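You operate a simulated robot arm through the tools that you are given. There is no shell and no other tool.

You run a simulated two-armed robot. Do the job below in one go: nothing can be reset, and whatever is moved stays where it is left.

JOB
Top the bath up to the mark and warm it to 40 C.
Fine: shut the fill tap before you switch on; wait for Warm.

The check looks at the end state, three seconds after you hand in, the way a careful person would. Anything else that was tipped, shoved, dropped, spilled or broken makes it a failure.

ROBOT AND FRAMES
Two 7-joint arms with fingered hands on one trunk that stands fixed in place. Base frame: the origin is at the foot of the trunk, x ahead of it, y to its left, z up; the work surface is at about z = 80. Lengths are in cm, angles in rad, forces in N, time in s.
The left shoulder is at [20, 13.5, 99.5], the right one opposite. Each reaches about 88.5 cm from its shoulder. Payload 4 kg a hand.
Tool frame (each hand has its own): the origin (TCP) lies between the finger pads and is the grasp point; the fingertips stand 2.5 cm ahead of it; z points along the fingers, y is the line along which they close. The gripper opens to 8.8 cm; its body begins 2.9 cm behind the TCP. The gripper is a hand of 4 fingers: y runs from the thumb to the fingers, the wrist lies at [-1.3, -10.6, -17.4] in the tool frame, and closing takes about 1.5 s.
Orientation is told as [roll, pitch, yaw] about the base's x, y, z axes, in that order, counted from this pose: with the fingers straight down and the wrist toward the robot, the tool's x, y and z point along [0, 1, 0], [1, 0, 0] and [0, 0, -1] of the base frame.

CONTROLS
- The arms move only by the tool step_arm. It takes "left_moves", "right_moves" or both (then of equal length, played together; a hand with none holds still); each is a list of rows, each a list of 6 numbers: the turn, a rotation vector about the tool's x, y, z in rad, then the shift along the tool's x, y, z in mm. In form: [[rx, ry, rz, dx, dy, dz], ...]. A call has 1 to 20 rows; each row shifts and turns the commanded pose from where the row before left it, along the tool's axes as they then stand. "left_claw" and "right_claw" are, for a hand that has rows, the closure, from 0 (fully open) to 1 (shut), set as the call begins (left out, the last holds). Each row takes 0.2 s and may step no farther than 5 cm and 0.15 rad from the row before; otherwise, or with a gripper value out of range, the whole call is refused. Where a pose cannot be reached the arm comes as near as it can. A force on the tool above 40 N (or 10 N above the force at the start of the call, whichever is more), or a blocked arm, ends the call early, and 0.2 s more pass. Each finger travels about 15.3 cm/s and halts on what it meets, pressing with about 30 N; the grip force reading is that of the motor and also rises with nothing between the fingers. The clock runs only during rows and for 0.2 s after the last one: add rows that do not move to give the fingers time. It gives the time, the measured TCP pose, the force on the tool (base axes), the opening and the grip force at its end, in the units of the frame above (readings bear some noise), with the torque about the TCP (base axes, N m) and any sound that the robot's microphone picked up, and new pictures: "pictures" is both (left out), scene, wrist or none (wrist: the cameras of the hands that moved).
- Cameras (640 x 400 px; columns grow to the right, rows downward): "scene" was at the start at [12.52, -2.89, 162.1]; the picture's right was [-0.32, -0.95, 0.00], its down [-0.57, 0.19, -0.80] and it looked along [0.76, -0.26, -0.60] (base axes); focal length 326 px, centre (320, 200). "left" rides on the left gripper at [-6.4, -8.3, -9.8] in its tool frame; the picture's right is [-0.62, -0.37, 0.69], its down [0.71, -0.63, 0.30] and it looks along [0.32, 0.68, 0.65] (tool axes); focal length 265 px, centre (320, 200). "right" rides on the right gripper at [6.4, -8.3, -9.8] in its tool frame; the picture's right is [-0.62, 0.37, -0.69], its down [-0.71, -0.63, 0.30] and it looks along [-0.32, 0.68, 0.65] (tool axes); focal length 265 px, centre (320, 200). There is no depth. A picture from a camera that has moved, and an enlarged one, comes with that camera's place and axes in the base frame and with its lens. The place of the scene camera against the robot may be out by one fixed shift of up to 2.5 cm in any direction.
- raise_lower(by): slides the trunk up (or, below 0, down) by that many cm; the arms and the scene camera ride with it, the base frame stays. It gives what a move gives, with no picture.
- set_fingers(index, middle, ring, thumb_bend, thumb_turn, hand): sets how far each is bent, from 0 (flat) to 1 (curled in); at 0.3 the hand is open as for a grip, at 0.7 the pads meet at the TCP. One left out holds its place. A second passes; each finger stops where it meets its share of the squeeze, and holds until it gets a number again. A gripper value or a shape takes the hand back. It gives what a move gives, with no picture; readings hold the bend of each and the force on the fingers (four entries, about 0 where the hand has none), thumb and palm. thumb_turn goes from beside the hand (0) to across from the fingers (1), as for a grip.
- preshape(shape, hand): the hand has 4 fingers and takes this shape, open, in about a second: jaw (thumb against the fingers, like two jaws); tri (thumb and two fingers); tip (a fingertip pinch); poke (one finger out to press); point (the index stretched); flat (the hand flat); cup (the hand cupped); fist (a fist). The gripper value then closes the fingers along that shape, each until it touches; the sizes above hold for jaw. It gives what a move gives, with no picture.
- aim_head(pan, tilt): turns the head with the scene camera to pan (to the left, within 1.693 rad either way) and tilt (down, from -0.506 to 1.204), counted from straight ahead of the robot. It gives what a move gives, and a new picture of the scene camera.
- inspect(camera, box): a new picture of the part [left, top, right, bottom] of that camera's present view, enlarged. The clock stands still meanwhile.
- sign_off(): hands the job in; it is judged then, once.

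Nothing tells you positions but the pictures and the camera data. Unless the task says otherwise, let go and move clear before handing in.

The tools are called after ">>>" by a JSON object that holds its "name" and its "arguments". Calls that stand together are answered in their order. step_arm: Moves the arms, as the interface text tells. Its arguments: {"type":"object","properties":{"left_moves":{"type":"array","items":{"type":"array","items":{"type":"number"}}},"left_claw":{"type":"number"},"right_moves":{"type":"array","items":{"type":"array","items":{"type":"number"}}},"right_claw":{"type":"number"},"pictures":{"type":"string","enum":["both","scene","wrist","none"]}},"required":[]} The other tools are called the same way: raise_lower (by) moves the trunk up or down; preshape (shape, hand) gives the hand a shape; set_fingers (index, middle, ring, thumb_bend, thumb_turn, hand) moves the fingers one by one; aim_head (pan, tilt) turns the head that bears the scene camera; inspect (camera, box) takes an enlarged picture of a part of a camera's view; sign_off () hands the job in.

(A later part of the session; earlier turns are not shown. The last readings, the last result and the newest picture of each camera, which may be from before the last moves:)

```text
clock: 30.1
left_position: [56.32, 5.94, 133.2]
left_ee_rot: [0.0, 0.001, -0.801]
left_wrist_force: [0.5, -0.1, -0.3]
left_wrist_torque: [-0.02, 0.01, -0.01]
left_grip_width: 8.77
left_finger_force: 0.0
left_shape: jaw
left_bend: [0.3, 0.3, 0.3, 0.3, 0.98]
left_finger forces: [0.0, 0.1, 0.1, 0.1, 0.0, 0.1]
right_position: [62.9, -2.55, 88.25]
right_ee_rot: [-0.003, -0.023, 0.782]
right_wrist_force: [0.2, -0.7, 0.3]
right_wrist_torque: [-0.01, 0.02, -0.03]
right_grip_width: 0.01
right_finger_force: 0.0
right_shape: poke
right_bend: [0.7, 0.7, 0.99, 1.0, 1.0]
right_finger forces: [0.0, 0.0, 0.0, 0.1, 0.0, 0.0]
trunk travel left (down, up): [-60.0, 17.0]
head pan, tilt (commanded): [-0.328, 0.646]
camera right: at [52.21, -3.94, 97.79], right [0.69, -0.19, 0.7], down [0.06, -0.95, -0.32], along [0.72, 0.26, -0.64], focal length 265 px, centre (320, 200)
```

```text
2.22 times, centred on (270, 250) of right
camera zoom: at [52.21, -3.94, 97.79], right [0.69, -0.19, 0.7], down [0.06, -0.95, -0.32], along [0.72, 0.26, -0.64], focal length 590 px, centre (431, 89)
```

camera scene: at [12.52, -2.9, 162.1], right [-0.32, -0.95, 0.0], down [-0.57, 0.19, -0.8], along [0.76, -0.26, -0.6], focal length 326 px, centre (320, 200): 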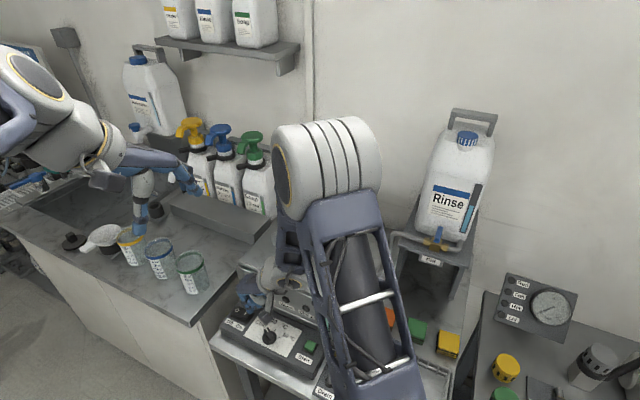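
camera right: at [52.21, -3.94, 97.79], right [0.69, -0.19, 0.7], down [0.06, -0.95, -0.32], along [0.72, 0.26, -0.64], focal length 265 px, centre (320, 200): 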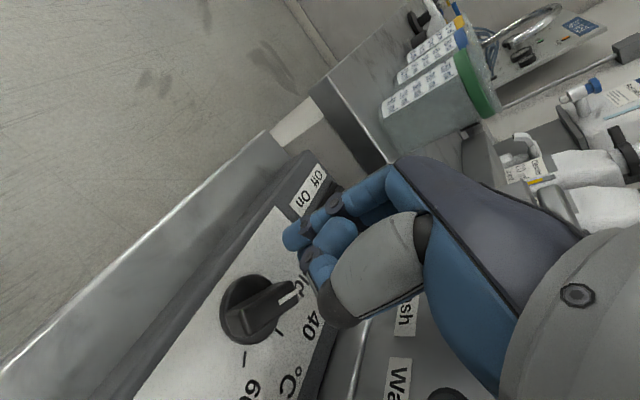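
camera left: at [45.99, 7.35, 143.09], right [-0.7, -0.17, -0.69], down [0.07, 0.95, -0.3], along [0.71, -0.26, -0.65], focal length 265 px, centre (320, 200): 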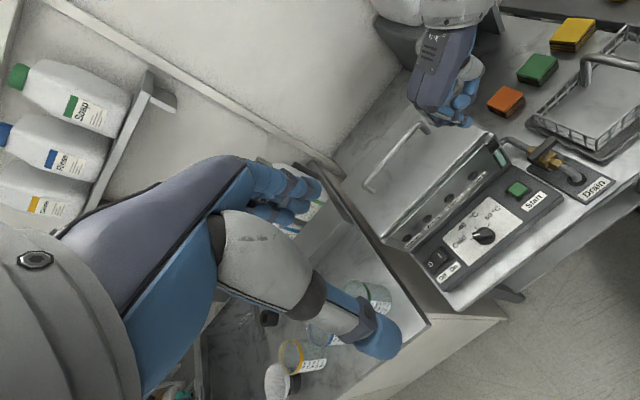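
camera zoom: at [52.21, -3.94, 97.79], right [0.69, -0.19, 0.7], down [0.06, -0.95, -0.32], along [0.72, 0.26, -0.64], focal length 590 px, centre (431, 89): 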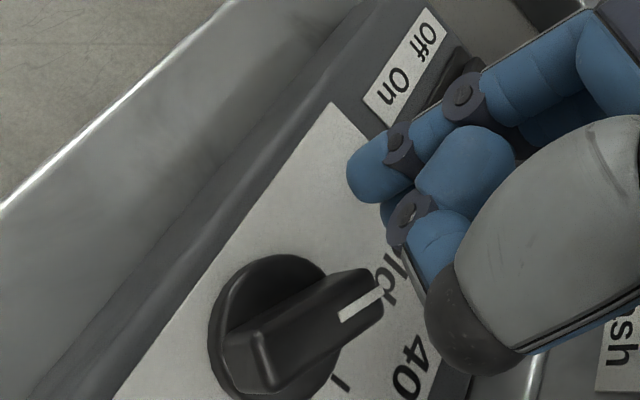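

The fingertips are beside the bar with the thumb well above. I push to the right in small steps so the pads swing the bar toward 40.

>>> {"name": "step_arm", "arguments": {"right_moves": [[0, 0, 0, 0, -8, 0], [0, 0, 0, 0, -8, 0], [0, 0, 0, 0, -4, 0], [0, 0, 0, 0, -3, 0], [0, 0, 0, 0, 0, 0]], "pictures": "none"}}

>>> {"name": "inspect", "arguments": {"camera": "right", "box": [170, 160, 370, 340]}}

>>> {"name": "inspect", "arguments": {"camera": "left", "box": [420, 180, 540, 280]}}

```text
clock: 31.3
left_position: [56.3, 5.97, 133.3]
left_ee_rot: [0.0, 0.0, -0.802]
left_wrist_force: [1.0, 0.1, -0.9]
left_wrist_torque: [0.01, 0.01, -0.01]
left_grip_width: 8.76
left_finger_force: 0.0
left_shape: jaw
left_bend: [0.3, 0.3, 0.3, 0.3, 0.98]
left_finger forces: [0.0, 0.0, 0.1, 0.0, 0.0, 0.0]
right_position: [61.58, -4.18, 88.33]
right_ee_rot: [-0.004, -0.029, 0.782]
right_wrist_force: [21.7, 11.9, 16.1]
right_wrist_torque: [0.29, -0.61, 0.09]
right_grip_width: 0.0
right_finger_force: 0.0
right_shape: poke
right_bend: [0.7, 0.7, 0.99, 1.0, 1.0]
right_finger forces: [0.1, 29.1, 0.1, 0.0, 0.0, 0.1]
trunk travel left (down, up): [-60.0, 17.0]
head pan, tilt (commanded): [-0.328, 0.646]
```

```text
2.22 times, centred on (270, 250) of right
camera zoom: at [50.78, -5.48, 97.83], right [0.68, -0.19, 0.7], down [0.06, -0.95, -0.32], along [0.73, 0.26, -0.63], focal length 590 px, centre (431, 89)
```

zoom: 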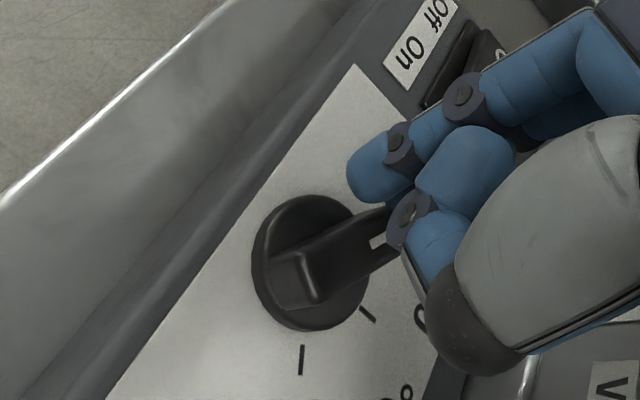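

```text
4.00 times, centred on (480, 230) of left
camera zoom: at [46.04, 7.4, 143.06], right [-0.7, -0.17, -0.69], down [0.07, 0.95, -0.3], along [0.71, -0.26, -0.65], focal length 1062 px, centre (-320, 80)
```

zoom: 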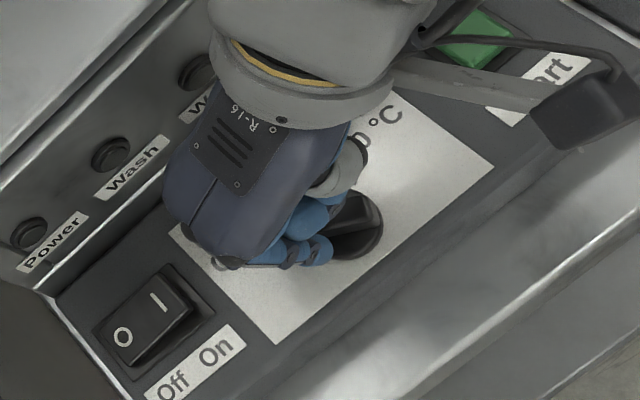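

The middle finger met the bar tip and pressed hard (29 N) without the knob turning. I'll back off right away and reconsider.

>>> {"name": "step_arm", "arguments": {"right_moves": [[0, 0, 0, 0, 6, 0], [0, 0, 0, 0, 4, 0], [0, 0, 0, 0, 0, 0]], "pictures": "none"}}

>>> {"name": "inspect", "arguments": {"camera": "right", "box": [190, 180, 350, 320]}}

>>> {"name": "inspect", "arguments": {"camera": "left", "box": [420, 180, 540, 280]}}

```text
clock: 32.1
left_position: [56.27, 5.83, 133.2]
left_ee_rot: [0.001, 0.0, -0.803]
left_wrist_force: [0.1, 0.6, 0.3]
left_wrist_torque: [0.02, 0.01, 0.0]
left_grip_width: 8.77
left_finger_force: 0.0
left_shape: jaw
left_bend: [0.3, 0.3, 0.3, 0.3, 0.98]
left_finger forces: [0.0, 0.0, 0.0, 0.0, 0.0, 0.0]
right_position: [61.96, -3.73, 88.11]
right_ee_rot: [0.0, -0.018, 0.78]
right_wrist_force: [10.6, 2.0, 4.8]
right_wrist_torque: [0.04, -0.25, 0.07]
right_grip_width: 0.0
right_finger_force: 0.1
right_shape: poke
right_bend: [0.7, 0.7, 0.99, 1.0, 1.0]
right_finger forces: [0.0, 11.7, 0.0, 0.0, 0.0, 0.0]
trunk travel left (down, up): [-60.0, 17.0]
head pan, tilt (commanded): [-0.328, 0.646]
```

```text
2.86 times, centred on (270, 250) of right
camera zoom: at [51.26, -4.9, 97.72], right [0.69, -0.19, 0.7], down [0.06, -0.95, -0.32], along [0.72, 0.26, -0.64], focal length 758 px, centre (463, 57)
```

zoom: 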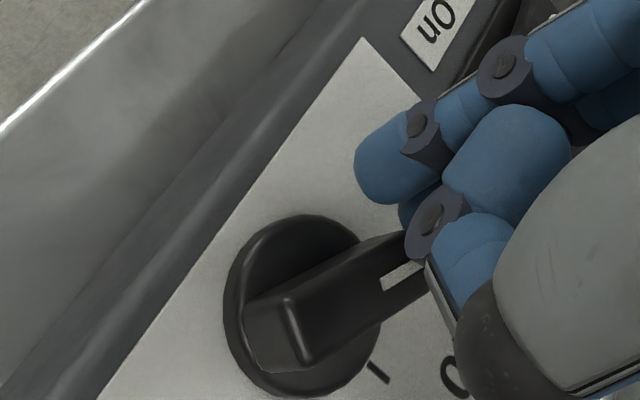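

```text
4.00 times, centred on (480, 230) of left
camera zoom: at [46.01, 7.34, 143.04], right [-0.7, -0.17, -0.69], down [0.07, 0.95, -0.3], along [0.71, -0.26, -0.65], focal length 1062 px, centre (-320, 80)
```

zoom: 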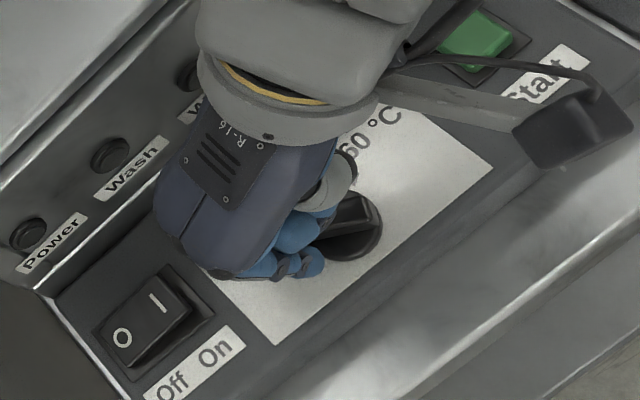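

The finger was pushing the blunt end of the bar along its axis, which can't turn it. I'll go around to the front side of the pointer and push it back-right tangentially.

>>> {"name": "step_arm", "arguments": {"right_moves": [[0, 0, 0, 0, 15, 0], [0, 0, 0, 10, 0, 0], [0, 0, 0, 10, 0, 0], [0, 0, 0, 0, -8, 0], [0, 0, 0, 0, -8, 0], [0, 0, 0, 0, 0, 0]], "pictures": "none"}}

>>> {"name": "inspect", "arguments": {"camera": "right", "box": [190, 180, 350, 320]}}

>>> {"name": "inspect", "arguments": {"camera": "left", "box": [420, 180, 540, 280]}}

```text
clock: 33.5
left_position: [56.23, 5.83, 133.37]
left_ee_rot: [0.0, 0.001, -0.8]
left_wrist_force: [0.4, 0.2, 0.4]
left_wrist_torque: [-0.01, 0.0, 0.05]
left_grip_width: 8.74
left_finger_force: 0.1
left_shape: jaw
left_bend: [0.3, 0.3, 0.3, 0.3, 0.98]
left_finger forces: [0.1, 0.0, 0.0, 0.1, 0.0, 0.1]
right_position: [60.51, -2.17, 88.24]
right_ee_rot: [0.0, -0.02, 0.781]
right_wrist_force: [0.8, -0.4, 0.0]
right_wrist_torque: [0.02, 0.03, -0.02]
right_grip_width: 0.02
right_finger_force: 0.0
right_shape: poke
right_bend: [0.7, 0.7, 0.99, 1.0, 1.0]
right_finger forces: [0.1, 0.0, 0.0, 0.0, 0.0, 0.0]
trunk travel left (down, up): [-60.0, 17.0]
head pan, tilt (commanded): [-0.328, 0.646]
```

```text
2.86 times, centred on (270, 250) of right
camera zoom: at [49.79, -3.45, 97.76], right [0.69, -0.19, 0.7], down [0.06, -0.95, -0.32], along [0.72, 0.26, -0.64], focal length 758 px, centre (463, 57)
```

zoom: 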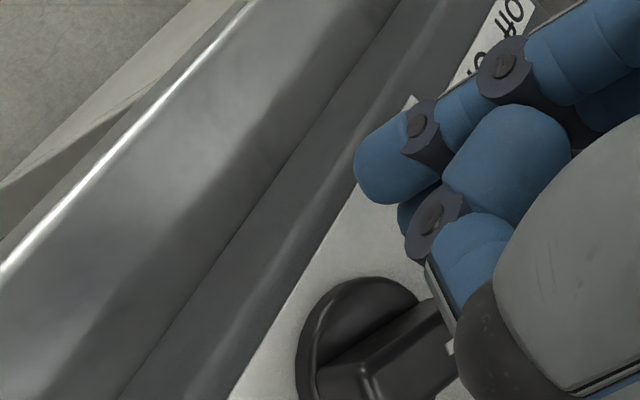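

```text
4.00 times, centred on (480, 230) of left
camera zoom: at [46.01, 7.35, 143.05], right [-0.7, -0.17, -0.69], down [0.07, 0.95, -0.3], along [0.71, -0.26, -0.65], focal length 1062 px, centre (-320, 80)
```

zoom: 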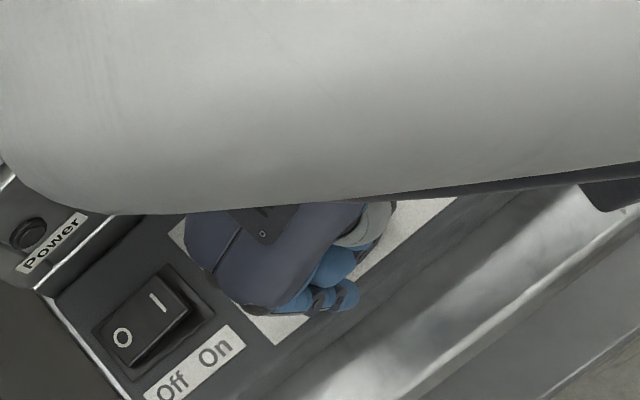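

No contact now, the fingers are in front of the pointer. The right elbow has swung into the left camera's view, so I check arm clearance in the scene.

>>> {"name": "inspect", "arguments": {"camera": "scene", "box": [0, 0, 640, 400]}}

>>> {"name": "inspect", "arguments": {"camera": "left", "box": [0, 0, 640, 400]}}

```text
1.00 times, centred on (320, 200) of scene (not enlarged: the box is as wide or as high as the picture)
camera zoom: at [12.53, -2.89, 162.1], right [-0.32, -0.95, 0.0], down [-0.57, 0.19, -0.8], along [0.76, -0.26, -0.6], focal length 326 px, centre (320, 200)
```

zoom: 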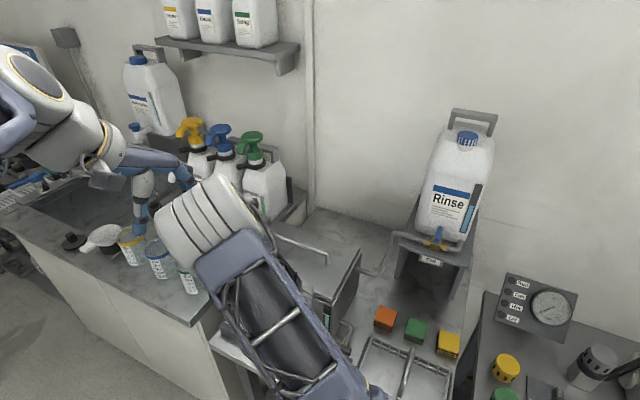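

```text
1.00 times, centred on (320, 200) of left (not enlarged: the box is as wide or as high as the picture)
camera zoom: at [46.01, 7.35, 143.05], right [-0.7, -0.17, -0.69], down [0.07, 0.95, -0.3], along [0.71, -0.26, -0.65], focal length 265 px, centre (320, 200)
```

zoom: 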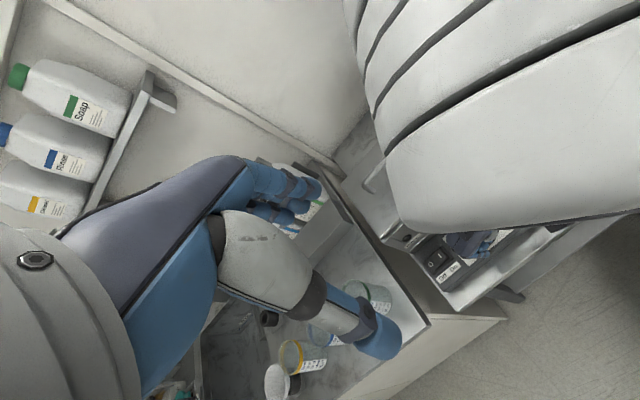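

The right elbow is fairly near the left hand, so I move the left hand away to the left for safety.

>>> {"name": "step_arm", "arguments": {"left_moves": [[0, 0, 0, 17.8, -35.6, 0], [0, 0, 0, 17.8, -35.6, 0], [0, 0, 0, 17.8, -35.6, 0], [0, 0, 0, 17.8, -35.6, 0], [0, 0, 0, 17.8, -35.6, 0]], "pictures": "both"}}

```text
clock: 34.7
left_position: [50.25, 24.89, 133.12]
left_ee_rot: [0.001, 0.0, -0.803]
left_wrist_force: [0.0, -0.1, -0.2]
left_wrist_torque: [-0.01, 0.02, 0.03]
left_grip_width: 8.78
left_finger_force: 0.0
left_shape: jaw
left_bend: [0.3, 0.3, 0.3, 0.3, 0.98]
left_finger forces: [0.0, 0.1, 0.1, 0.0, 0.0, 0.0]
right_position: [60.4, -2.09, 88.07]
right_ee_rot: [0.0, -0.021, 0.782]
right_wrist_force: [0.3, 0.4, -0.1]
right_wrist_torque: [0.03, 0.02, 0.0]
right_grip_width: 0.01
right_finger_force: 0.0
right_shape: poke
right_bend: [0.7, 0.7, 0.99, 1.0, 1.0]
right_finger forces: [0.0, 0.0, 0.0, 0.0, 0.0, 0.0]
trunk travel left (down, up): [-60.0, 17.0]
head pan, tilt (commanded): [-0.328, 0.646]
camera scene: at [12.53, -2.91, 162.1], right [-0.32, -0.95, 0.0], down [-0.57, 0.19, -0.8], along [0.76, -0.26, -0.6], focal length 326 px, centre (320, 200)
camera left: at [39.96, 26.28, 142.99], right [-0.7, -0.17, -0.69], down [0.07, 0.95, -0.3], along [0.71, -0.27, -0.65], focal length 265 px, centre (320, 200)
```

scene: 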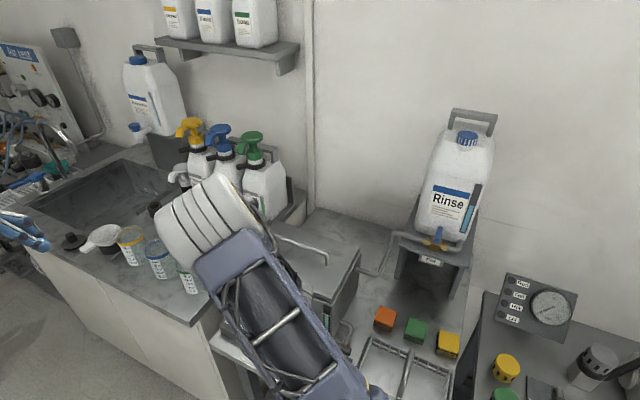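
left: 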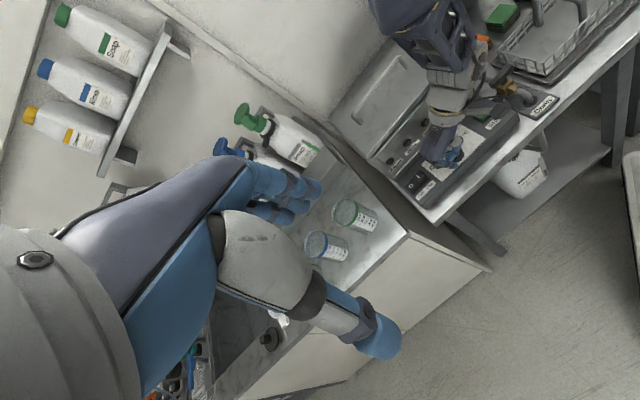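

From here the left camera again sees the panel beneath the right arm. Zooming in.

>>> {"name": "inspect", "arguments": {"camera": "left", "box": [400, 100, 520, 200]}}

>>> {"name": "inspect", "arguments": {"camera": "left", "box": [430, 130, 480, 175]}}

```text
4.00 times, centred on (460, 150) of left
camera zoom: at [39.96, 26.28, 142.99], right [-0.7, -0.17, -0.69], down [0.07, 0.95, -0.3], along [0.71, -0.27, -0.65], focal length 1062 px, centre (-240, 400)
```

zoom: 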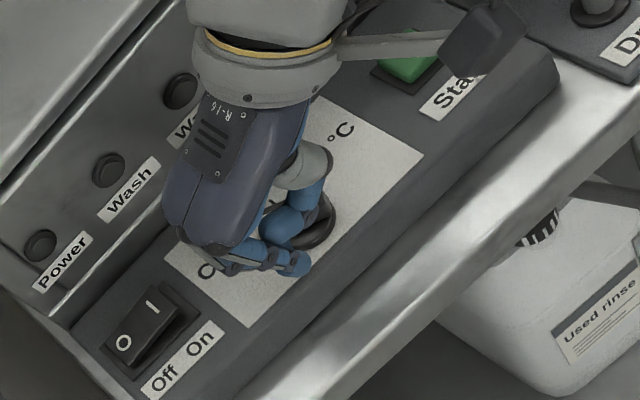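

```text
8.89 times, centred on (455, 152) of left
camera zoom: at [39.96, 26.28, 142.99], right [-0.7, -0.17, -0.69], down [0.07, 0.95, -0.3], along [0.71, -0.27, -0.65], focal length 2359 px, centre (-880, 622)
```

zoom: 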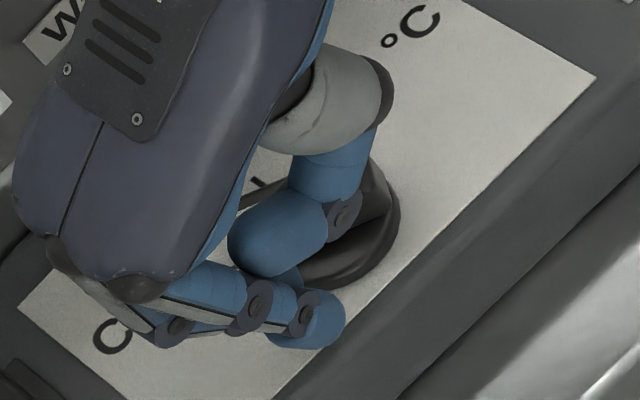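

I see the thumb is folded across in front of the finger pads, right over the knob. I'll lift 5 cm and swing the thumb out of the way before pushing the pointer.

>>> {"name": "step_arm", "arguments": {"right_moves": [[0, 0, 0, 0, 5, -30], [0, 0, 0, 0, 0, -30]], "pictures": "none"}}

>>> {"name": "set_fingers", "arguments": {"hand": "right", "thumb_bend": 0.0, "thumb_turn": 0.0, "index": 0.7, "middle": 0.7, "ring": 0.7}}

>>> {"name": "inspect", "arguments": {"camera": "right", "box": [0, 0, 640, 400]}}

>>> {"name": "inspect", "arguments": {"camera": "left", "box": [400, 100, 520, 200]}}

```text
clock: 35.3
left_position: [50.38, 24.81, 133.13]
left_ee_rot: [-0.002, 0.0, -0.801]
left_wrist_force: [0.3, -0.7, -1.2]
left_wrist_torque: [0.01, -0.01, 0.03]
left_grip_width: 8.79
left_finger_force: 0.0
left_shape: jaw
left_bend: [0.3, 0.3, 0.3, 0.3, 0.98]
left_finger forces: [0.0, 0.1, 0.0, 0.0, 0.1, 0.0]
right_position: [60.79, -1.9, 94.13]
right_ee_rot: [-0.001, -0.022, 0.779]
right_wrist_force: [-1.3, -0.1, -0.2]
right_wrist_torque: [0.0, 0.02, -0.01]
right_grip_width: 0.0
right_finger_force: 0.1
right_shape: poke
right_bend: [0.7, 0.7, 0.99, 1.0, 1.0]
right_finger forces: [0.0, 0.1, 0.1, 0.1, 0.0, 0.1]
trunk travel left (down, up): [-60.0, 17.0]
head pan, tilt (commanded): [-0.328, 0.646]
```

```text
clock: 36.3
left_position: [50.24, 24.78, 133.2]
left_ee_rot: [-0.001, 0.001, -0.801]
left_wrist_force: [0.3, 0.6, 0.3]
left_wrist_torque: [-0.01, 0.01, 0.02]
left_grip_width: 8.76
left_finger_force: 0.1
left_shape: jaw
left_bend: [0.3, 0.3, 0.3, 0.3, 0.98]
left_finger forces: [0.0, 0.0, 0.0, 0.0, 0.0, 0.1]
right_position: [60.66, -1.82, 94.12]
right_ee_rot: [0.0, -0.023, 0.781]
right_wrist_force: [0.3, -0.4, -1.1]
right_wrist_torque: [0.01, 0.01, -0.03]
right_grip_width: 10.92
right_finger_force: 0.1
right_shape: fingers
right_bend: [0.7, 0.7, 0.7, 0.0, 0.0]
right_finger forces: [0.0, 0.0, 0.0, 0.0, 0.0, 0.0]
trunk travel left (down, up): [-60.0, 17.0]
head pan, tilt (commanded): [-0.328, 0.646]
```

```text
1.00 times, centred on (320, 200) of right (not enlarged: the box is as wide or as high as the picture)
camera zoom: at [50.03, -3.19, 103.77], right [0.69, -0.19, 0.7], down [0.06, -0.95, -0.32], along [0.72, 0.26, -0.64], focal length 265 px, centre (320, 200)
```

zoom: 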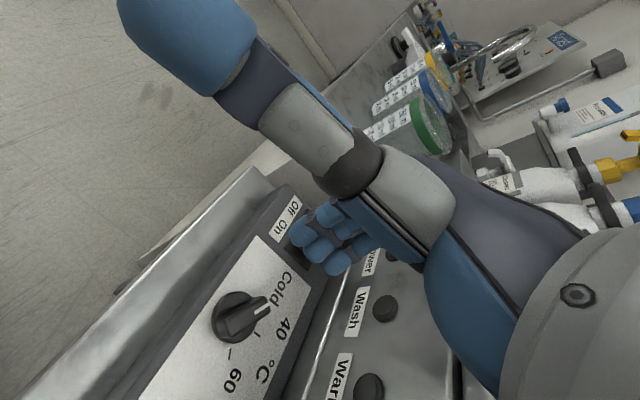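

```text
4.00 times, centred on (460, 150) of left
camera zoom: at [39.99, 26.25, 142.97], right [-0.7, -0.17, -0.69], down [0.07, 0.95, -0.3], along [0.71, -0.26, -0.65], focal length 1062 px, centre (-240, 400)
```

zoom: 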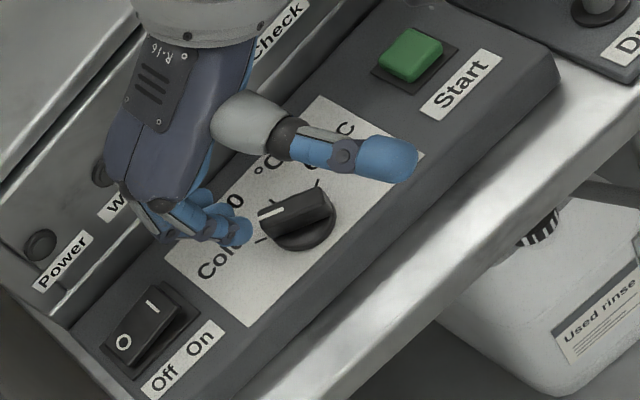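

The thumb is clear now and three fingertips are in a row. Zooming on the fingertips relative to the knob.

>>> {"name": "inspect", "arguments": {"camera": "right", "box": [190, 190, 390, 360]}}

>>> {"name": "inspect", "arguments": {"camera": "left", "box": [425, 130, 485, 180]}}

```text
2.35 times, centred on (290, 275) of right
camera zoom: at [50.03, -3.19, 103.77], right [0.69, -0.19, 0.7], down [0.06, -0.95, -0.32], along [0.72, 0.26, -0.64], focal length 624 px, centre (391, 24)
```

zoom: 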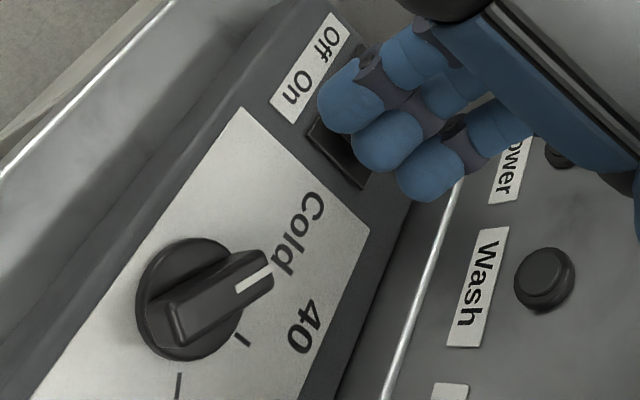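

```text
8.00 times, centred on (455, 155) of left
camera zoom: at [39.99, 26.25, 142.97], right [-0.7, -0.17, -0.69], down [0.07, 0.95, -0.3], along [0.71, -0.26, -0.65], focal length 2123 px, centre (-760, 560)
```

zoom: 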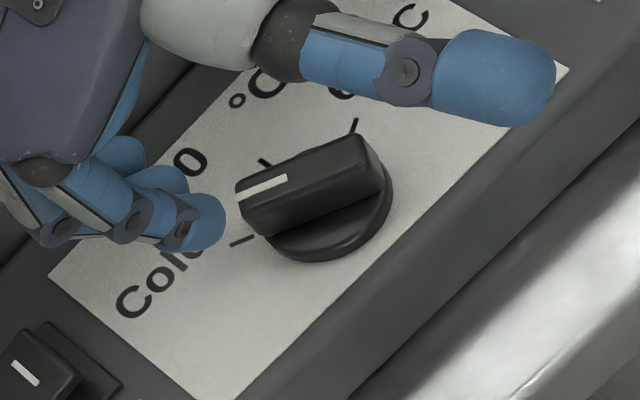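

The fingertips are at x≈0.5, -1.0, -2.5 in the hand. I'll place them in front of the bar (so the ring finger meets the pointer's front side), lower, and check before pushing back.

>>> {"name": "step_arm", "arguments": {"right_moves": [[0, 0, 0, 12, 0, 0], [0, 0, 0, 0, 0, 28.5], [0, 0, 0, 0, 0, 28.5], [0, 0, 0, 0, -8, 0], [0, 0, 0, 0, -8, 0], [0, 0, 0, 0, 0, 0]], "pictures": "none"}}

>>> {"name": "inspect", "arguments": {"camera": "left", "box": [425, 130, 485, 180]}}

>>> {"name": "inspect", "arguments": {"camera": "right", "box": [190, 190, 390, 360]}}

```text
clock: 37.7
left_position: [50.27, 24.75, 133.13]
left_ee_rot: [-0.001, 0.0, -0.802]
left_wrist_force: [-0.3, -0.1, 0.2]
left_wrist_torque: [0.0, -0.02, -0.02]
left_grip_width: 8.71
left_finger_force: 0.1
left_shape: jaw
left_bend: [0.3, 0.3, 0.3, 0.3, 0.98]
left_finger forces: [0.0, 0.0, 0.1, 0.0, 0.0, 0.0]
right_position: [58.9, -2.16, 88.34]
right_ee_rot: [0.0, -0.021, 0.781]
right_wrist_force: [-0.2, -0.7, 0.0]
right_wrist_torque: [-0.01, 0.0, 0.0]
right_grip_width: 10.94
right_finger_force: 0.0
right_shape: fingers
right_bend: [0.7, 0.7, 0.7, 0.0, 0.0]
right_finger forces: [0.0, 0.1, 0.0, 0.0, 0.0, 0.0]
trunk travel left (down, up): [-60.0, 17.0]
head pan, tilt (commanded): [-0.328, 0.646]
```

```text
8.00 times, centred on (455, 155) of left
camera zoom: at [39.99, 26.25, 142.97], right [-0.7, -0.17, -0.69], down [0.07, 0.95, -0.3], along [0.71, -0.26, -0.65], focal length 2123 px, centre (-760, 560)
```

zoom: 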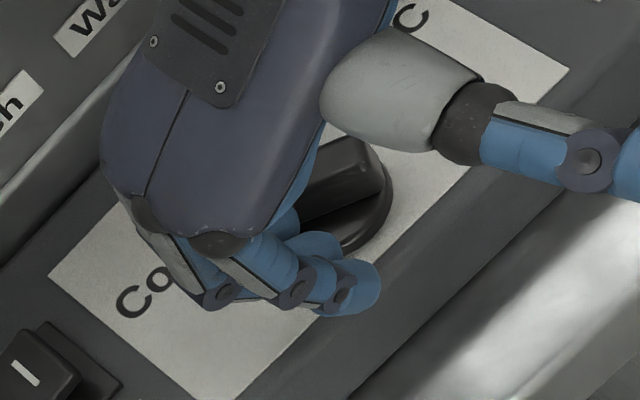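

```text
2.35 times, centred on (290, 275) of right
camera zoom: at [48.15, -3.44, 98.04], right [0.69, -0.19, 0.7], down [0.06, -0.95, -0.32], along [0.72, 0.26, -0.64], focal length 624 px, centre (391, 24)
```

zoom: 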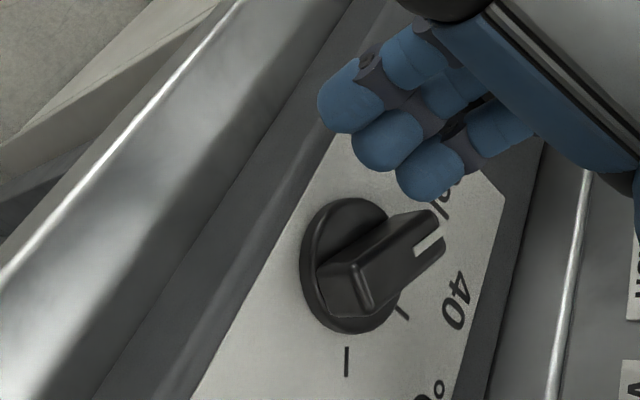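

The ring fingertip is right beside the pointer's front side. Pushing backward (toward the bath) gently.

>>> {"name": "step_arm", "arguments": {"right_moves": [[0, 0, 0, -5.4, -1.6, 0], [0, 0, 0, -4.5, -0.2, 0], [0, 0, 0, 0, 0, 0]], "pictures": "none"}}

>>> {"name": "inspect", "arguments": {"camera": "right", "box": [190, 190, 390, 360]}}

```text
clock: 38.5
left_position: [50.36, 24.76, 133.05]
left_ee_rot: [-0.001, -0.001, -0.802]
left_wrist_force: [0.3, 0.9, 0.5]
left_wrist_torque: [0.02, -0.01, -0.01]
left_grip_width: 8.77
left_finger_force: 0.1
left_shape: jaw
left_bend: [0.3, 0.3, 0.3, 0.3, 0.98]
left_finger forces: [0.0, 0.0, 0.0, 0.1, 0.0, 0.0]
right_position: [59.48, -2.98, 88.44]
right_ee_rot: [0.0, -0.022, 0.782]
right_wrist_force: [0.1, 0.0, 0.0]
right_wrist_torque: [0.03, 0.02, 0.02]
right_grip_width: 10.92
right_finger_force: 0.0
right_shape: fingers
right_bend: [0.7, 0.7, 0.7, 0.0, 0.0]
right_finger forces: [0.0, 0.0, 0.1, 0.0, 0.0, 0.1]
trunk travel left (down, up): [-60.0, 17.0]
head pan, tilt (commanded): [-0.328, 0.646]
```

```text
2.35 times, centred on (290, 275) of right
camera zoom: at [48.74, -4.24, 98.07], right [0.69, -0.19, 0.7], down [0.06, -0.95, -0.32], along [0.72, 0.26, -0.64], focal length 624 px, centre (391, 24)
```

zoom: 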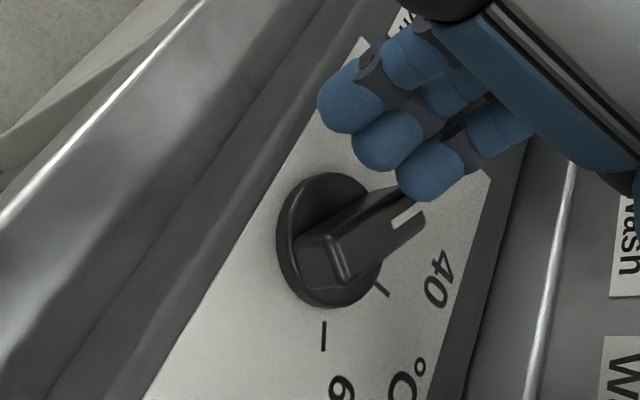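

No contact force yet; continuing in small steps.

>>> {"name": "step_arm", "arguments": {"right_moves": [[0, 0, 0, -4, -0.5, 0], [0, 0, 0, -3, -0.5, 0], [0, 0, 0, 0, 0, 0]], "pictures": "none"}}

>>> {"name": "inspect", "arguments": {"camera": "right", "box": [190, 190, 390, 360]}}

```text
clock: 39.3
left_position: [50.13, 24.71, 133.2]
left_ee_rot: [0.0, 0.0, -0.801]
left_wrist_force: [1.0, 0.0, 0.1]
left_wrist_torque: [0.0, -0.01, -0.03]
left_grip_width: 8.78
left_finger_force: 0.0
left_shape: jaw
left_bend: [0.3, 0.3, 0.3, 0.3, 0.98]
left_finger forces: [0.0, 0.0, 0.0, 0.1, 0.0, 0.0]
right_position: [59.89, -3.45, 88.57]
right_ee_rot: [-0.001, -0.02, 0.782]
right_wrist_force: [-0.3, 0.3, 0.1]
right_wrist_torque: [-0.04, 0.0, 0.0]
right_grip_width: 10.92
right_finger_force: 0.1
right_shape: fingers
right_bend: [0.7, 0.7, 0.7, 0.0, 0.0]
right_finger forces: [0.0, 0.1, 0.0, 0.1, 0.0, 0.0]
trunk travel left (down, up): [-60.0, 17.0]
head pan, tilt (commanded): [-0.328, 0.646]
```

```text
2.35 times, centred on (290, 275) of right
camera zoom: at [49.15, -4.81, 98.05], right [0.69, -0.19, 0.7], down [0.06, -0.95, -0.32], along [0.72, 0.26, -0.64], focal length 624 px, centre (391, 24)
```

zoom: 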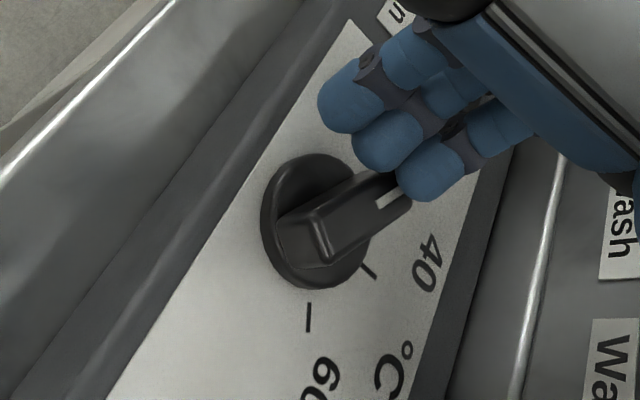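

The ring finger seems to be skimming over the bar. I'll back off, go about 8 mm lower and try again.

>>> {"name": "step_arm", "arguments": {"right_moves": [[0, 0, 0, 9, 0.5, 0], [0, 0, 0, 8, 0.5, 0], [0, 0, 0, 0, 0, 8.5], [0, 0, 0, -4, 0, 0], [0, 0, 0, -3, 0, 0], [0, 0, 0, 0, 0, 0]], "pictures": "none"}}

>>> {"name": "inspect", "arguments": {"camera": "right", "box": [190, 190, 390, 360]}}

```text
clock: 40.7
left_position: [50.3, 24.89, 133.14]
left_ee_rot: [0.0, 0.0, -0.801]
left_wrist_force: [0.5, -0.4, 0.0]
left_wrist_torque: [-0.03, 0.02, -0.01]
left_grip_width: 8.78
left_finger_force: 0.1
left_shape: jaw
left_bend: [0.3, 0.3, 0.3, 0.3, 0.98]
left_finger forces: [0.0, 0.0, 0.1, 0.0, 0.0, 0.0]
right_position: [59.29, -2.54, 87.6]
right_ee_rot: [0.0, -0.021, 0.781]
right_wrist_force: [-1.0, 1.1, -0.3]
right_wrist_torque: [0.02, 0.01, 0.03]
right_grip_width: 10.94
right_finger_force: 0.3
right_shape: fingers
right_bend: [0.7, 0.7, 0.7, 0.0, 0.0]
right_finger forces: [0.0, 0.0, 1.0, 0.0, 0.0, 0.0]
trunk travel left (down, up): [-60.0, 17.0]
head pan, tilt (commanded): [-0.328, 0.646]
```

```text
2.35 times, centred on (290, 275) of right
camera zoom: at [48.52, -3.99, 97.2], right [0.69, -0.19, 0.7], down [0.06, -0.95, -0.32], along [0.72, 0.26, -0.64], focal length 624 px, centre (391, 24)
```

zoom: 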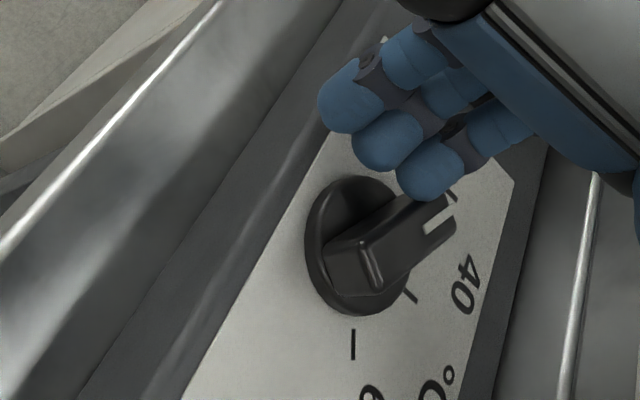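

The ring finger now touches the bar's side. Continuing the push along the arc.

>>> {"name": "step_arm", "arguments": {"right_moves": [[0, 0, 0, -2.5, -0.5, 0], [0, 0, 0, -2.5, -0.5, 0], [0, 0, 0, 0, 0, 0]], "pictures": "none"}}

>>> {"name": "inspect", "arguments": {"camera": "right", "box": [190, 190, 390, 360]}}

```text
clock: 41.5
left_position: [50.31, 24.78, 133.15]
left_ee_rot: [0.001, -0.001, -0.801]
left_wrist_force: [-0.3, -0.7, 0.5]
left_wrist_torque: [-0.04, 0.02, -0.02]
left_grip_width: 8.75
left_finger_force: 0.0
left_shape: jaw
left_bend: [0.3, 0.3, 0.3, 0.3, 0.98]
left_finger forces: [0.0, 0.0, 0.0, 0.0, 0.0, 0.1]
right_position: [59.57, -3.11, 87.46]
right_ee_rot: [0.0, -0.02, 0.783]
right_wrist_force: [0.7, 1.7, 1.4]
right_wrist_torque: [0.01, -0.03, 0.05]
right_grip_width: 10.91
right_finger_force: 0.7
right_shape: fingers
right_bend: [0.7, 0.7, 0.69, 0.0, 0.0]
right_finger forces: [0.0, 0.0, 1.5, 0.0, 0.0, 0.0]
trunk travel left (down, up): [-60.0, 17.0]
head pan, tilt (commanded): [-0.328, 0.646]
```

```text
2.35 times, centred on (290, 275) of right
camera zoom: at [48.79, -4.41, 97.2], right [0.69, -0.19, 0.7], down [0.06, -0.95, -0.32], along [0.72, 0.26, -0.64], focal length 624 px, centre (391, 24)
```

zoom: 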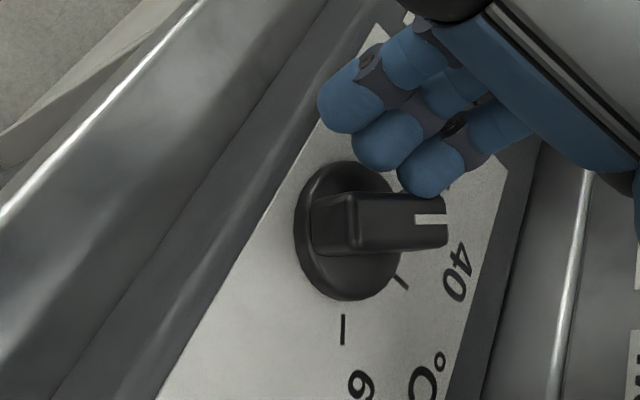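

The knob is turning nicely. Continuing toward 40.

>>> {"name": "step_arm", "arguments": {"right_moves": [[0, 0, 0, -2.5, -0.7, 0], [0, 0, 0, -2.0, -0.8, 0], [0, 0, 0, 0, 0, 0]], "pictures": "none"}}

>>> {"name": "inspect", "arguments": {"camera": "right", "box": [190, 190, 390, 360]}}

```text
clock: 42.3
left_position: [50.17, 24.9, 133.24]
left_ee_rot: [0.0, 0.002, -0.799]
left_wrist_force: [-0.1, -0.1, -0.3]
left_wrist_torque: [-0.01, -0.04, 0.03]
left_grip_width: 8.76
left_finger_force: 0.1
left_shape: jaw
left_bend: [0.3, 0.3, 0.3, 0.3, 0.98]
left_finger forces: [0.0, 0.1, 0.0, 0.0, 0.0, 0.1]
right_position: [59.75, -3.5, 87.69]
right_ee_rot: [0.001, -0.022, 0.783]
right_wrist_force: [0.0, 1.3, 0.8]
right_wrist_torque: [0.02, 0.02, 0.02]
right_grip_width: 10.91
right_finger_force: 0.6
right_shape: fingers
right_bend: [0.7, 0.7, 0.69, 0.0, 0.0]
right_finger forces: [0.0, 0.1, 1.3, 0.0, 0.0, 0.0]
trunk travel left (down, up): [-60.0, 17.0]
head pan, tilt (commanded): [-0.328, 0.646]
```

```text
2.35 times, centred on (290, 275) of right
camera zoom: at [48.99, -4.83, 97.19], right [0.69, -0.19, 0.7], down [0.06, -0.95, -0.32], along [0.72, 0.26, -0.64], focal length 624 px, centre (391, 24)
```

zoom: 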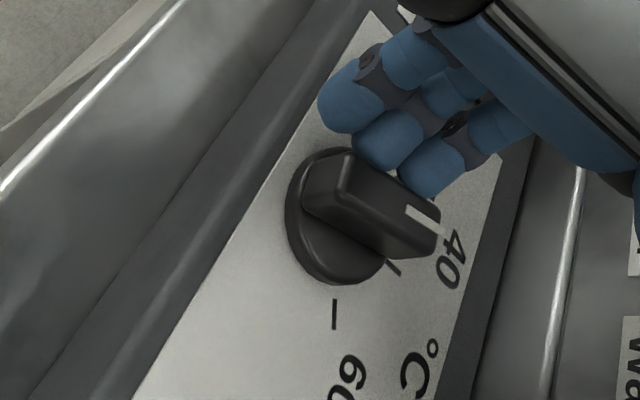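

The pointer is now close to the 40 line. I'll back the hand off and look carefully from other cameras.

>>> {"name": "step_arm", "arguments": {"right_moves": [[0, 0, 0, 2, 10, 0], [0, 0, 0, 5, 15, -10], [0, 0, 0, 0, 0, -45], [0, 0, 0, 0, 0, -45], [0, 0, 0, 0, 0, -40], [0, 0, 0, 0, 0, 0]], "pictures": "both"}}

>>> {"name": "inspect", "arguments": {"camera": "left", "box": [425, 130, 485, 180]}}

>>> {"name": "inspect", "arguments": {"camera": "right", "box": [190, 220, 310, 340]}}

```text
clock: 43.7
left_position: [50.28, 24.68, 133.13]
left_ee_rot: [0.001, -0.001, -0.801]
left_wrist_force: [-0.9, 0.0, 0.7]
left_wrist_torque: [0.0, 0.02, 0.0]
left_grip_width: 8.82
left_finger_force: 0.1
left_shape: jaw
left_bend: [0.3, 0.3, 0.3, 0.3, 0.98]
left_finger forces: [0.0, 0.0, 0.0, 0.0, 0.1, 0.0]
right_position: [60.82, -1.52, 101.63]
right_ee_rot: [0.0, -0.021, 0.781]
right_wrist_force: [0.2, 0.1, 0.3]
right_wrist_torque: [-0.04, 0.01, 0.03]
right_grip_width: 10.93
right_finger_force: 0.2
right_shape: fingers
right_bend: [0.7, 0.7, 0.7, 0.0, 0.0]
right_finger forces: [0.1, 0.0, 0.0, 0.0, 0.1, 0.0]
trunk travel left (down, up): [-60.0, 17.0]
head pan, tilt (commanded): [-0.328, 0.646]
camera scene: at [12.53, -2.88, 162.1], right [-0.32, -0.95, 0.0], down [-0.57, 0.19, -0.8], along [0.76, -0.26, -0.6], focal length 326 px, centre (320, 200)
camera right: at [50.13, -2.83, 111.26], right [0.69, -0.19, 0.7], down [0.06, -0.95, -0.32], along [0.72, 0.26, -0.64], focal length 265 px, centre (320, 200)
```

scene: 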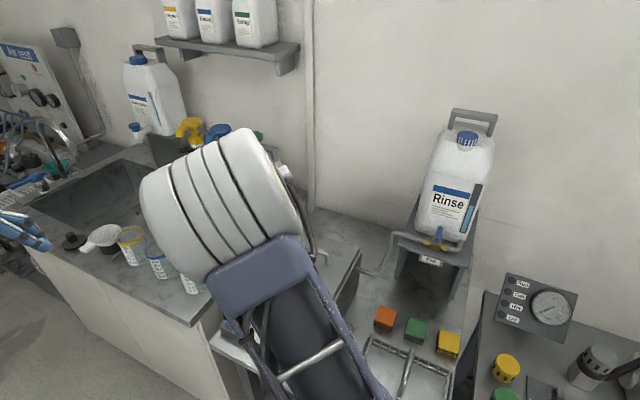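
right: 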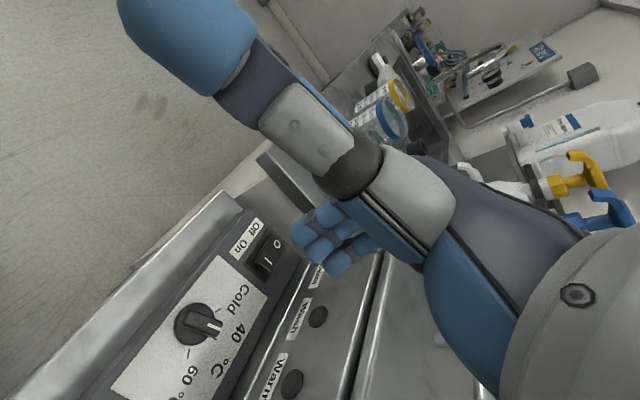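

```text
8.00 times, centred on (455, 155) of left
camera zoom: at [40.0, 26.26, 142.97], right [-0.7, -0.17, -0.69], down [0.07, 0.95, -0.3], along [0.71, -0.26, -0.65], focal length 2123 px, centre (-760, 560)
```

zoom: 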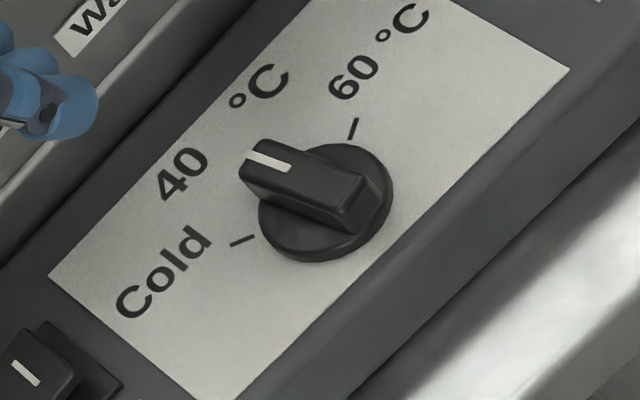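

```text
3.33 times, centred on (250, 280) of right
camera zoom: at [50.13, -2.83, 111.26], right [0.69, -0.19, 0.7], down [0.06, -0.95, -0.32], along [0.72, 0.26, -0.64], focal length 885 px, centre (553, -67)
```

zoom: 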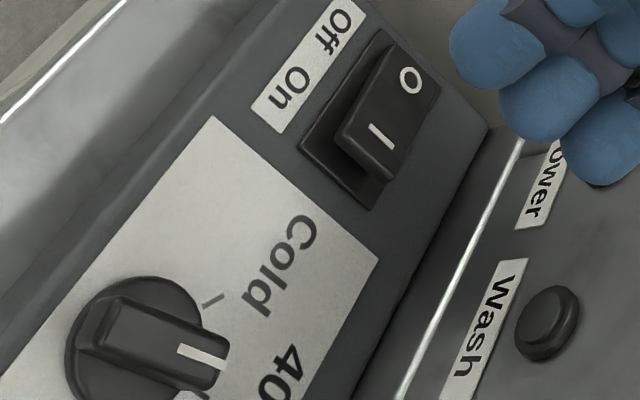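

Measured from two views, the pointer is at about 16° short of the 40 line. I'll come back down on its left side and nudge it the rest with the finger pads.

>>> {"name": "step_arm", "arguments": {"right_moves": [[0, 0, 0, -8.5, 0, 0], [0, 0, 0, 0, 0, 45], [0, 0, 0, 0, 0, 45], [0, 0, 0, 0, 0, 50], [0, 0, 0, 0, -8, 0], [0, 0, 0, 0, -6, 0], [0, 0, 0, 0, 0, 0]], "pictures": "none"}}

>>> {"name": "inspect", "arguments": {"camera": "right", "box": [190, 190, 390, 360]}}

>>> {"name": "inspect", "arguments": {"camera": "left", "box": [425, 130, 485, 180]}}

```text
clock: 45.3
left_position: [50.22, 24.77, 133.19]
left_ee_rot: [-0.002, -0.002, -0.801]
left_wrist_force: [0.5, -0.2, 0.1]
left_wrist_torque: [-0.02, 0.04, 0.02]
left_grip_width: 8.78
left_finger_force: 0.2
left_shape: jaw
left_bend: [0.3, 0.3, 0.3, 0.3, 0.98]
left_finger forces: [0.0, 0.0, 0.1, 0.0, 0.1, 0.0]
right_position: [60.57, -2.84, 87.53]
right_ee_rot: [0.0, -0.021, 0.782]
right_wrist_force: [-1.3, 0.6, 0.6]
right_wrist_torque: [0.04, 0.0, 0.0]
right_grip_width: 10.91
right_finger_force: 0.0
right_shape: fingers
right_bend: [0.7, 0.7, 0.7, 0.0, 0.0]
right_finger forces: [0.1, 0.0, 0.0, 0.0, 0.0, 0.0]
trunk travel left (down, up): [-60.0, 17.0]
head pan, tilt (commanded): [-0.328, 0.646]
```

```text
2.35 times, centred on (290, 275) of right
camera zoom: at [49.95, -4.21, 97.12], right [0.69, -0.19, 0.7], down [0.06, -0.95, -0.32], along [0.72, 0.26, -0.64], focal length 624 px, centre (391, 24)
```

zoom: 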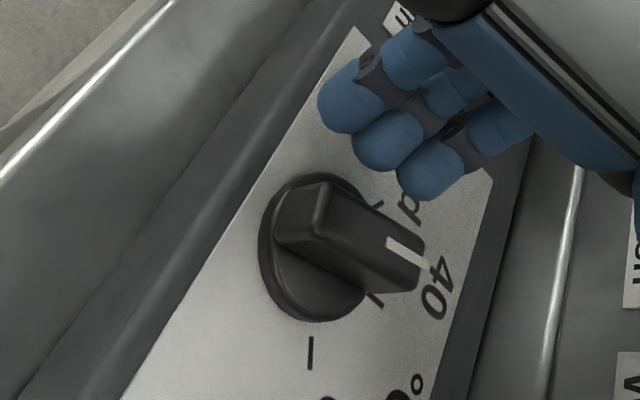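

```text
8.00 times, centred on (455, 155) of left
camera zoom: at [39.99, 26.25, 142.97], right [-0.7, -0.17, -0.69], down [0.07, 0.95, -0.3], along [0.71, -0.26, -0.65], focal length 2123 px, centre (-760, 560)
```

zoom: 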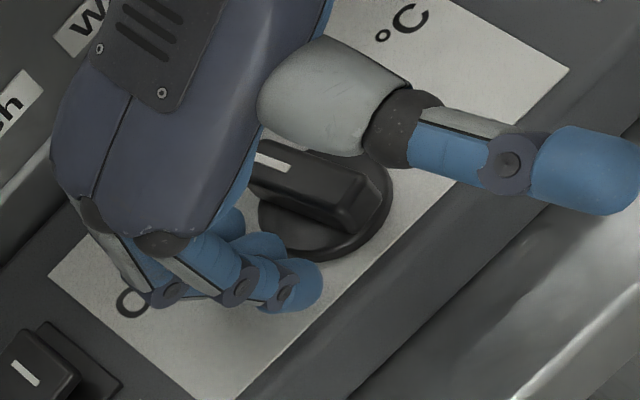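

Still off the bar; now easing the pads to the right against the bar's left side.

>>> {"name": "step_arm", "arguments": {"right_moves": [[0, 0, 0, 0, -4, 0], [0, 0, 0, 0, -3, 0], [0, 0, 0, 0, -2, 0], [0, 0, 0, 0, 0, 0]], "pictures": "none"}}

>>> {"name": "inspect", "arguments": {"camera": "right", "box": [190, 190, 390, 360]}}

```text
clock: 46.3
left_position: [50.18, 24.78, 133.23]
left_ee_rot: [0.0, 0.002, -0.802]
left_wrist_force: [-0.3, 0.1, 0.6]
left_wrist_torque: [0.01, 0.02, 0.02]
left_grip_width: 8.75
left_finger_force: 0.1
left_shape: jaw
left_bend: [0.3, 0.3, 0.3, 0.3, 0.98]
left_finger forces: [0.1, 0.1, 0.1, 0.0, 0.0, 0.1]
right_position: [59.92, -3.44, 87.45]
right_ee_rot: [0.001, -0.022, 0.782]
right_wrist_force: [-0.2, 0.2, 0.2]
right_wrist_torque: [-0.01, 0.0, 0.0]
right_grip_width: 10.93
right_finger_force: 0.1
right_shape: fingers
right_bend: [0.7, 0.7, 0.7, 0.0, 0.0]
right_finger forces: [0.0, 0.0, 0.4, 0.0, 0.1, 0.1]
trunk travel left (down, up): [-60.0, 17.0]
head pan, tilt (commanded): [-0.328, 0.646]
```

```text
2.35 times, centred on (290, 275) of right
camera zoom: at [49.27, -4.83, 97.15], right [0.69, -0.19, 0.7], down [0.06, -0.95, -0.32], along [0.72, 0.26, -0.64], focal length 624 px, centre (391, 24)
```

zoom: 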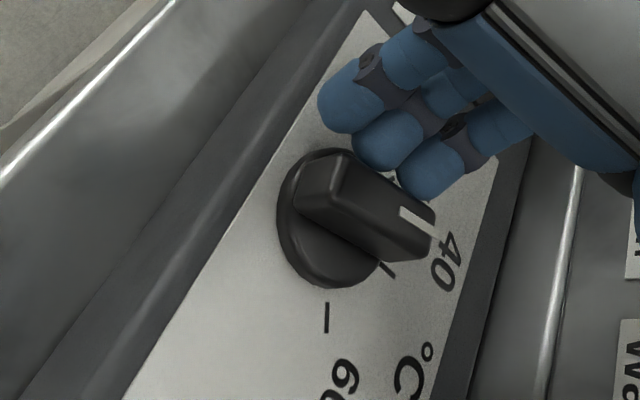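

Light contact. Pushing about 3 mm more, which should bring the pointer onto 40.

>>> {"name": "step_arm", "arguments": {"right_moves": [[0, 0, 0, 0, -1.5, 0], [0, 0, 0, 0, -1.5, 0], [0, 0, 0, 0, 0, 0]], "pictures": "none"}}

>>> {"name": "inspect", "arguments": {"camera": "right", "box": [190, 190, 390, 360]}}

```text
clock: 47.1
left_position: [50.23, 24.89, 133.07]
left_ee_rot: [-0.001, 0.001, -0.803]
left_wrist_force: [0.9, -0.2, -0.2]
left_wrist_torque: [-0.01, -0.02, 0.02]
left_grip_width: 8.78
left_finger_force: 0.0
left_shape: jaw
left_bend: [0.3, 0.3, 0.3, 0.3, 0.98]
left_finger forces: [0.0, 0.0, 0.1, 0.0, 0.0, 0.1]
right_position: [59.73, -3.67, 87.5]
right_ee_rot: [0.0, -0.022, 0.782]
right_wrist_force: [1.8, 2.0, 1.3]
right_wrist_torque: [0.04, -0.06, 0.08]
right_grip_width: 10.93
right_finger_force: 1.8
right_shape: fingers
right_bend: [0.7, 0.69, 0.68, 0.0, 0.0]
right_finger forces: [0.1, 0.6, 2.2, 0.1, 0.0, 0.0]
trunk travel left (down, up): [-60.0, 17.0]
head pan, tilt (commanded): [-0.328, 0.646]
```

```text
2.35 times, centred on (290, 275) of right
camera zoom: at [49.06, -5.03, 97.16], right [0.69, -0.19, 0.7], down [0.06, -0.95, -0.32], along [0.72, 0.26, -0.64], focal length 624 px, centre (391, 24)
```

zoom: 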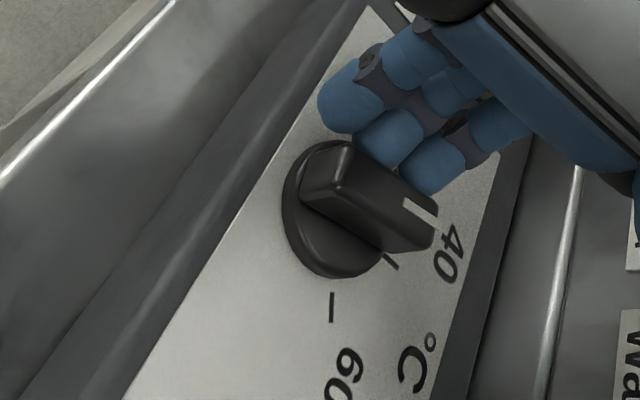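

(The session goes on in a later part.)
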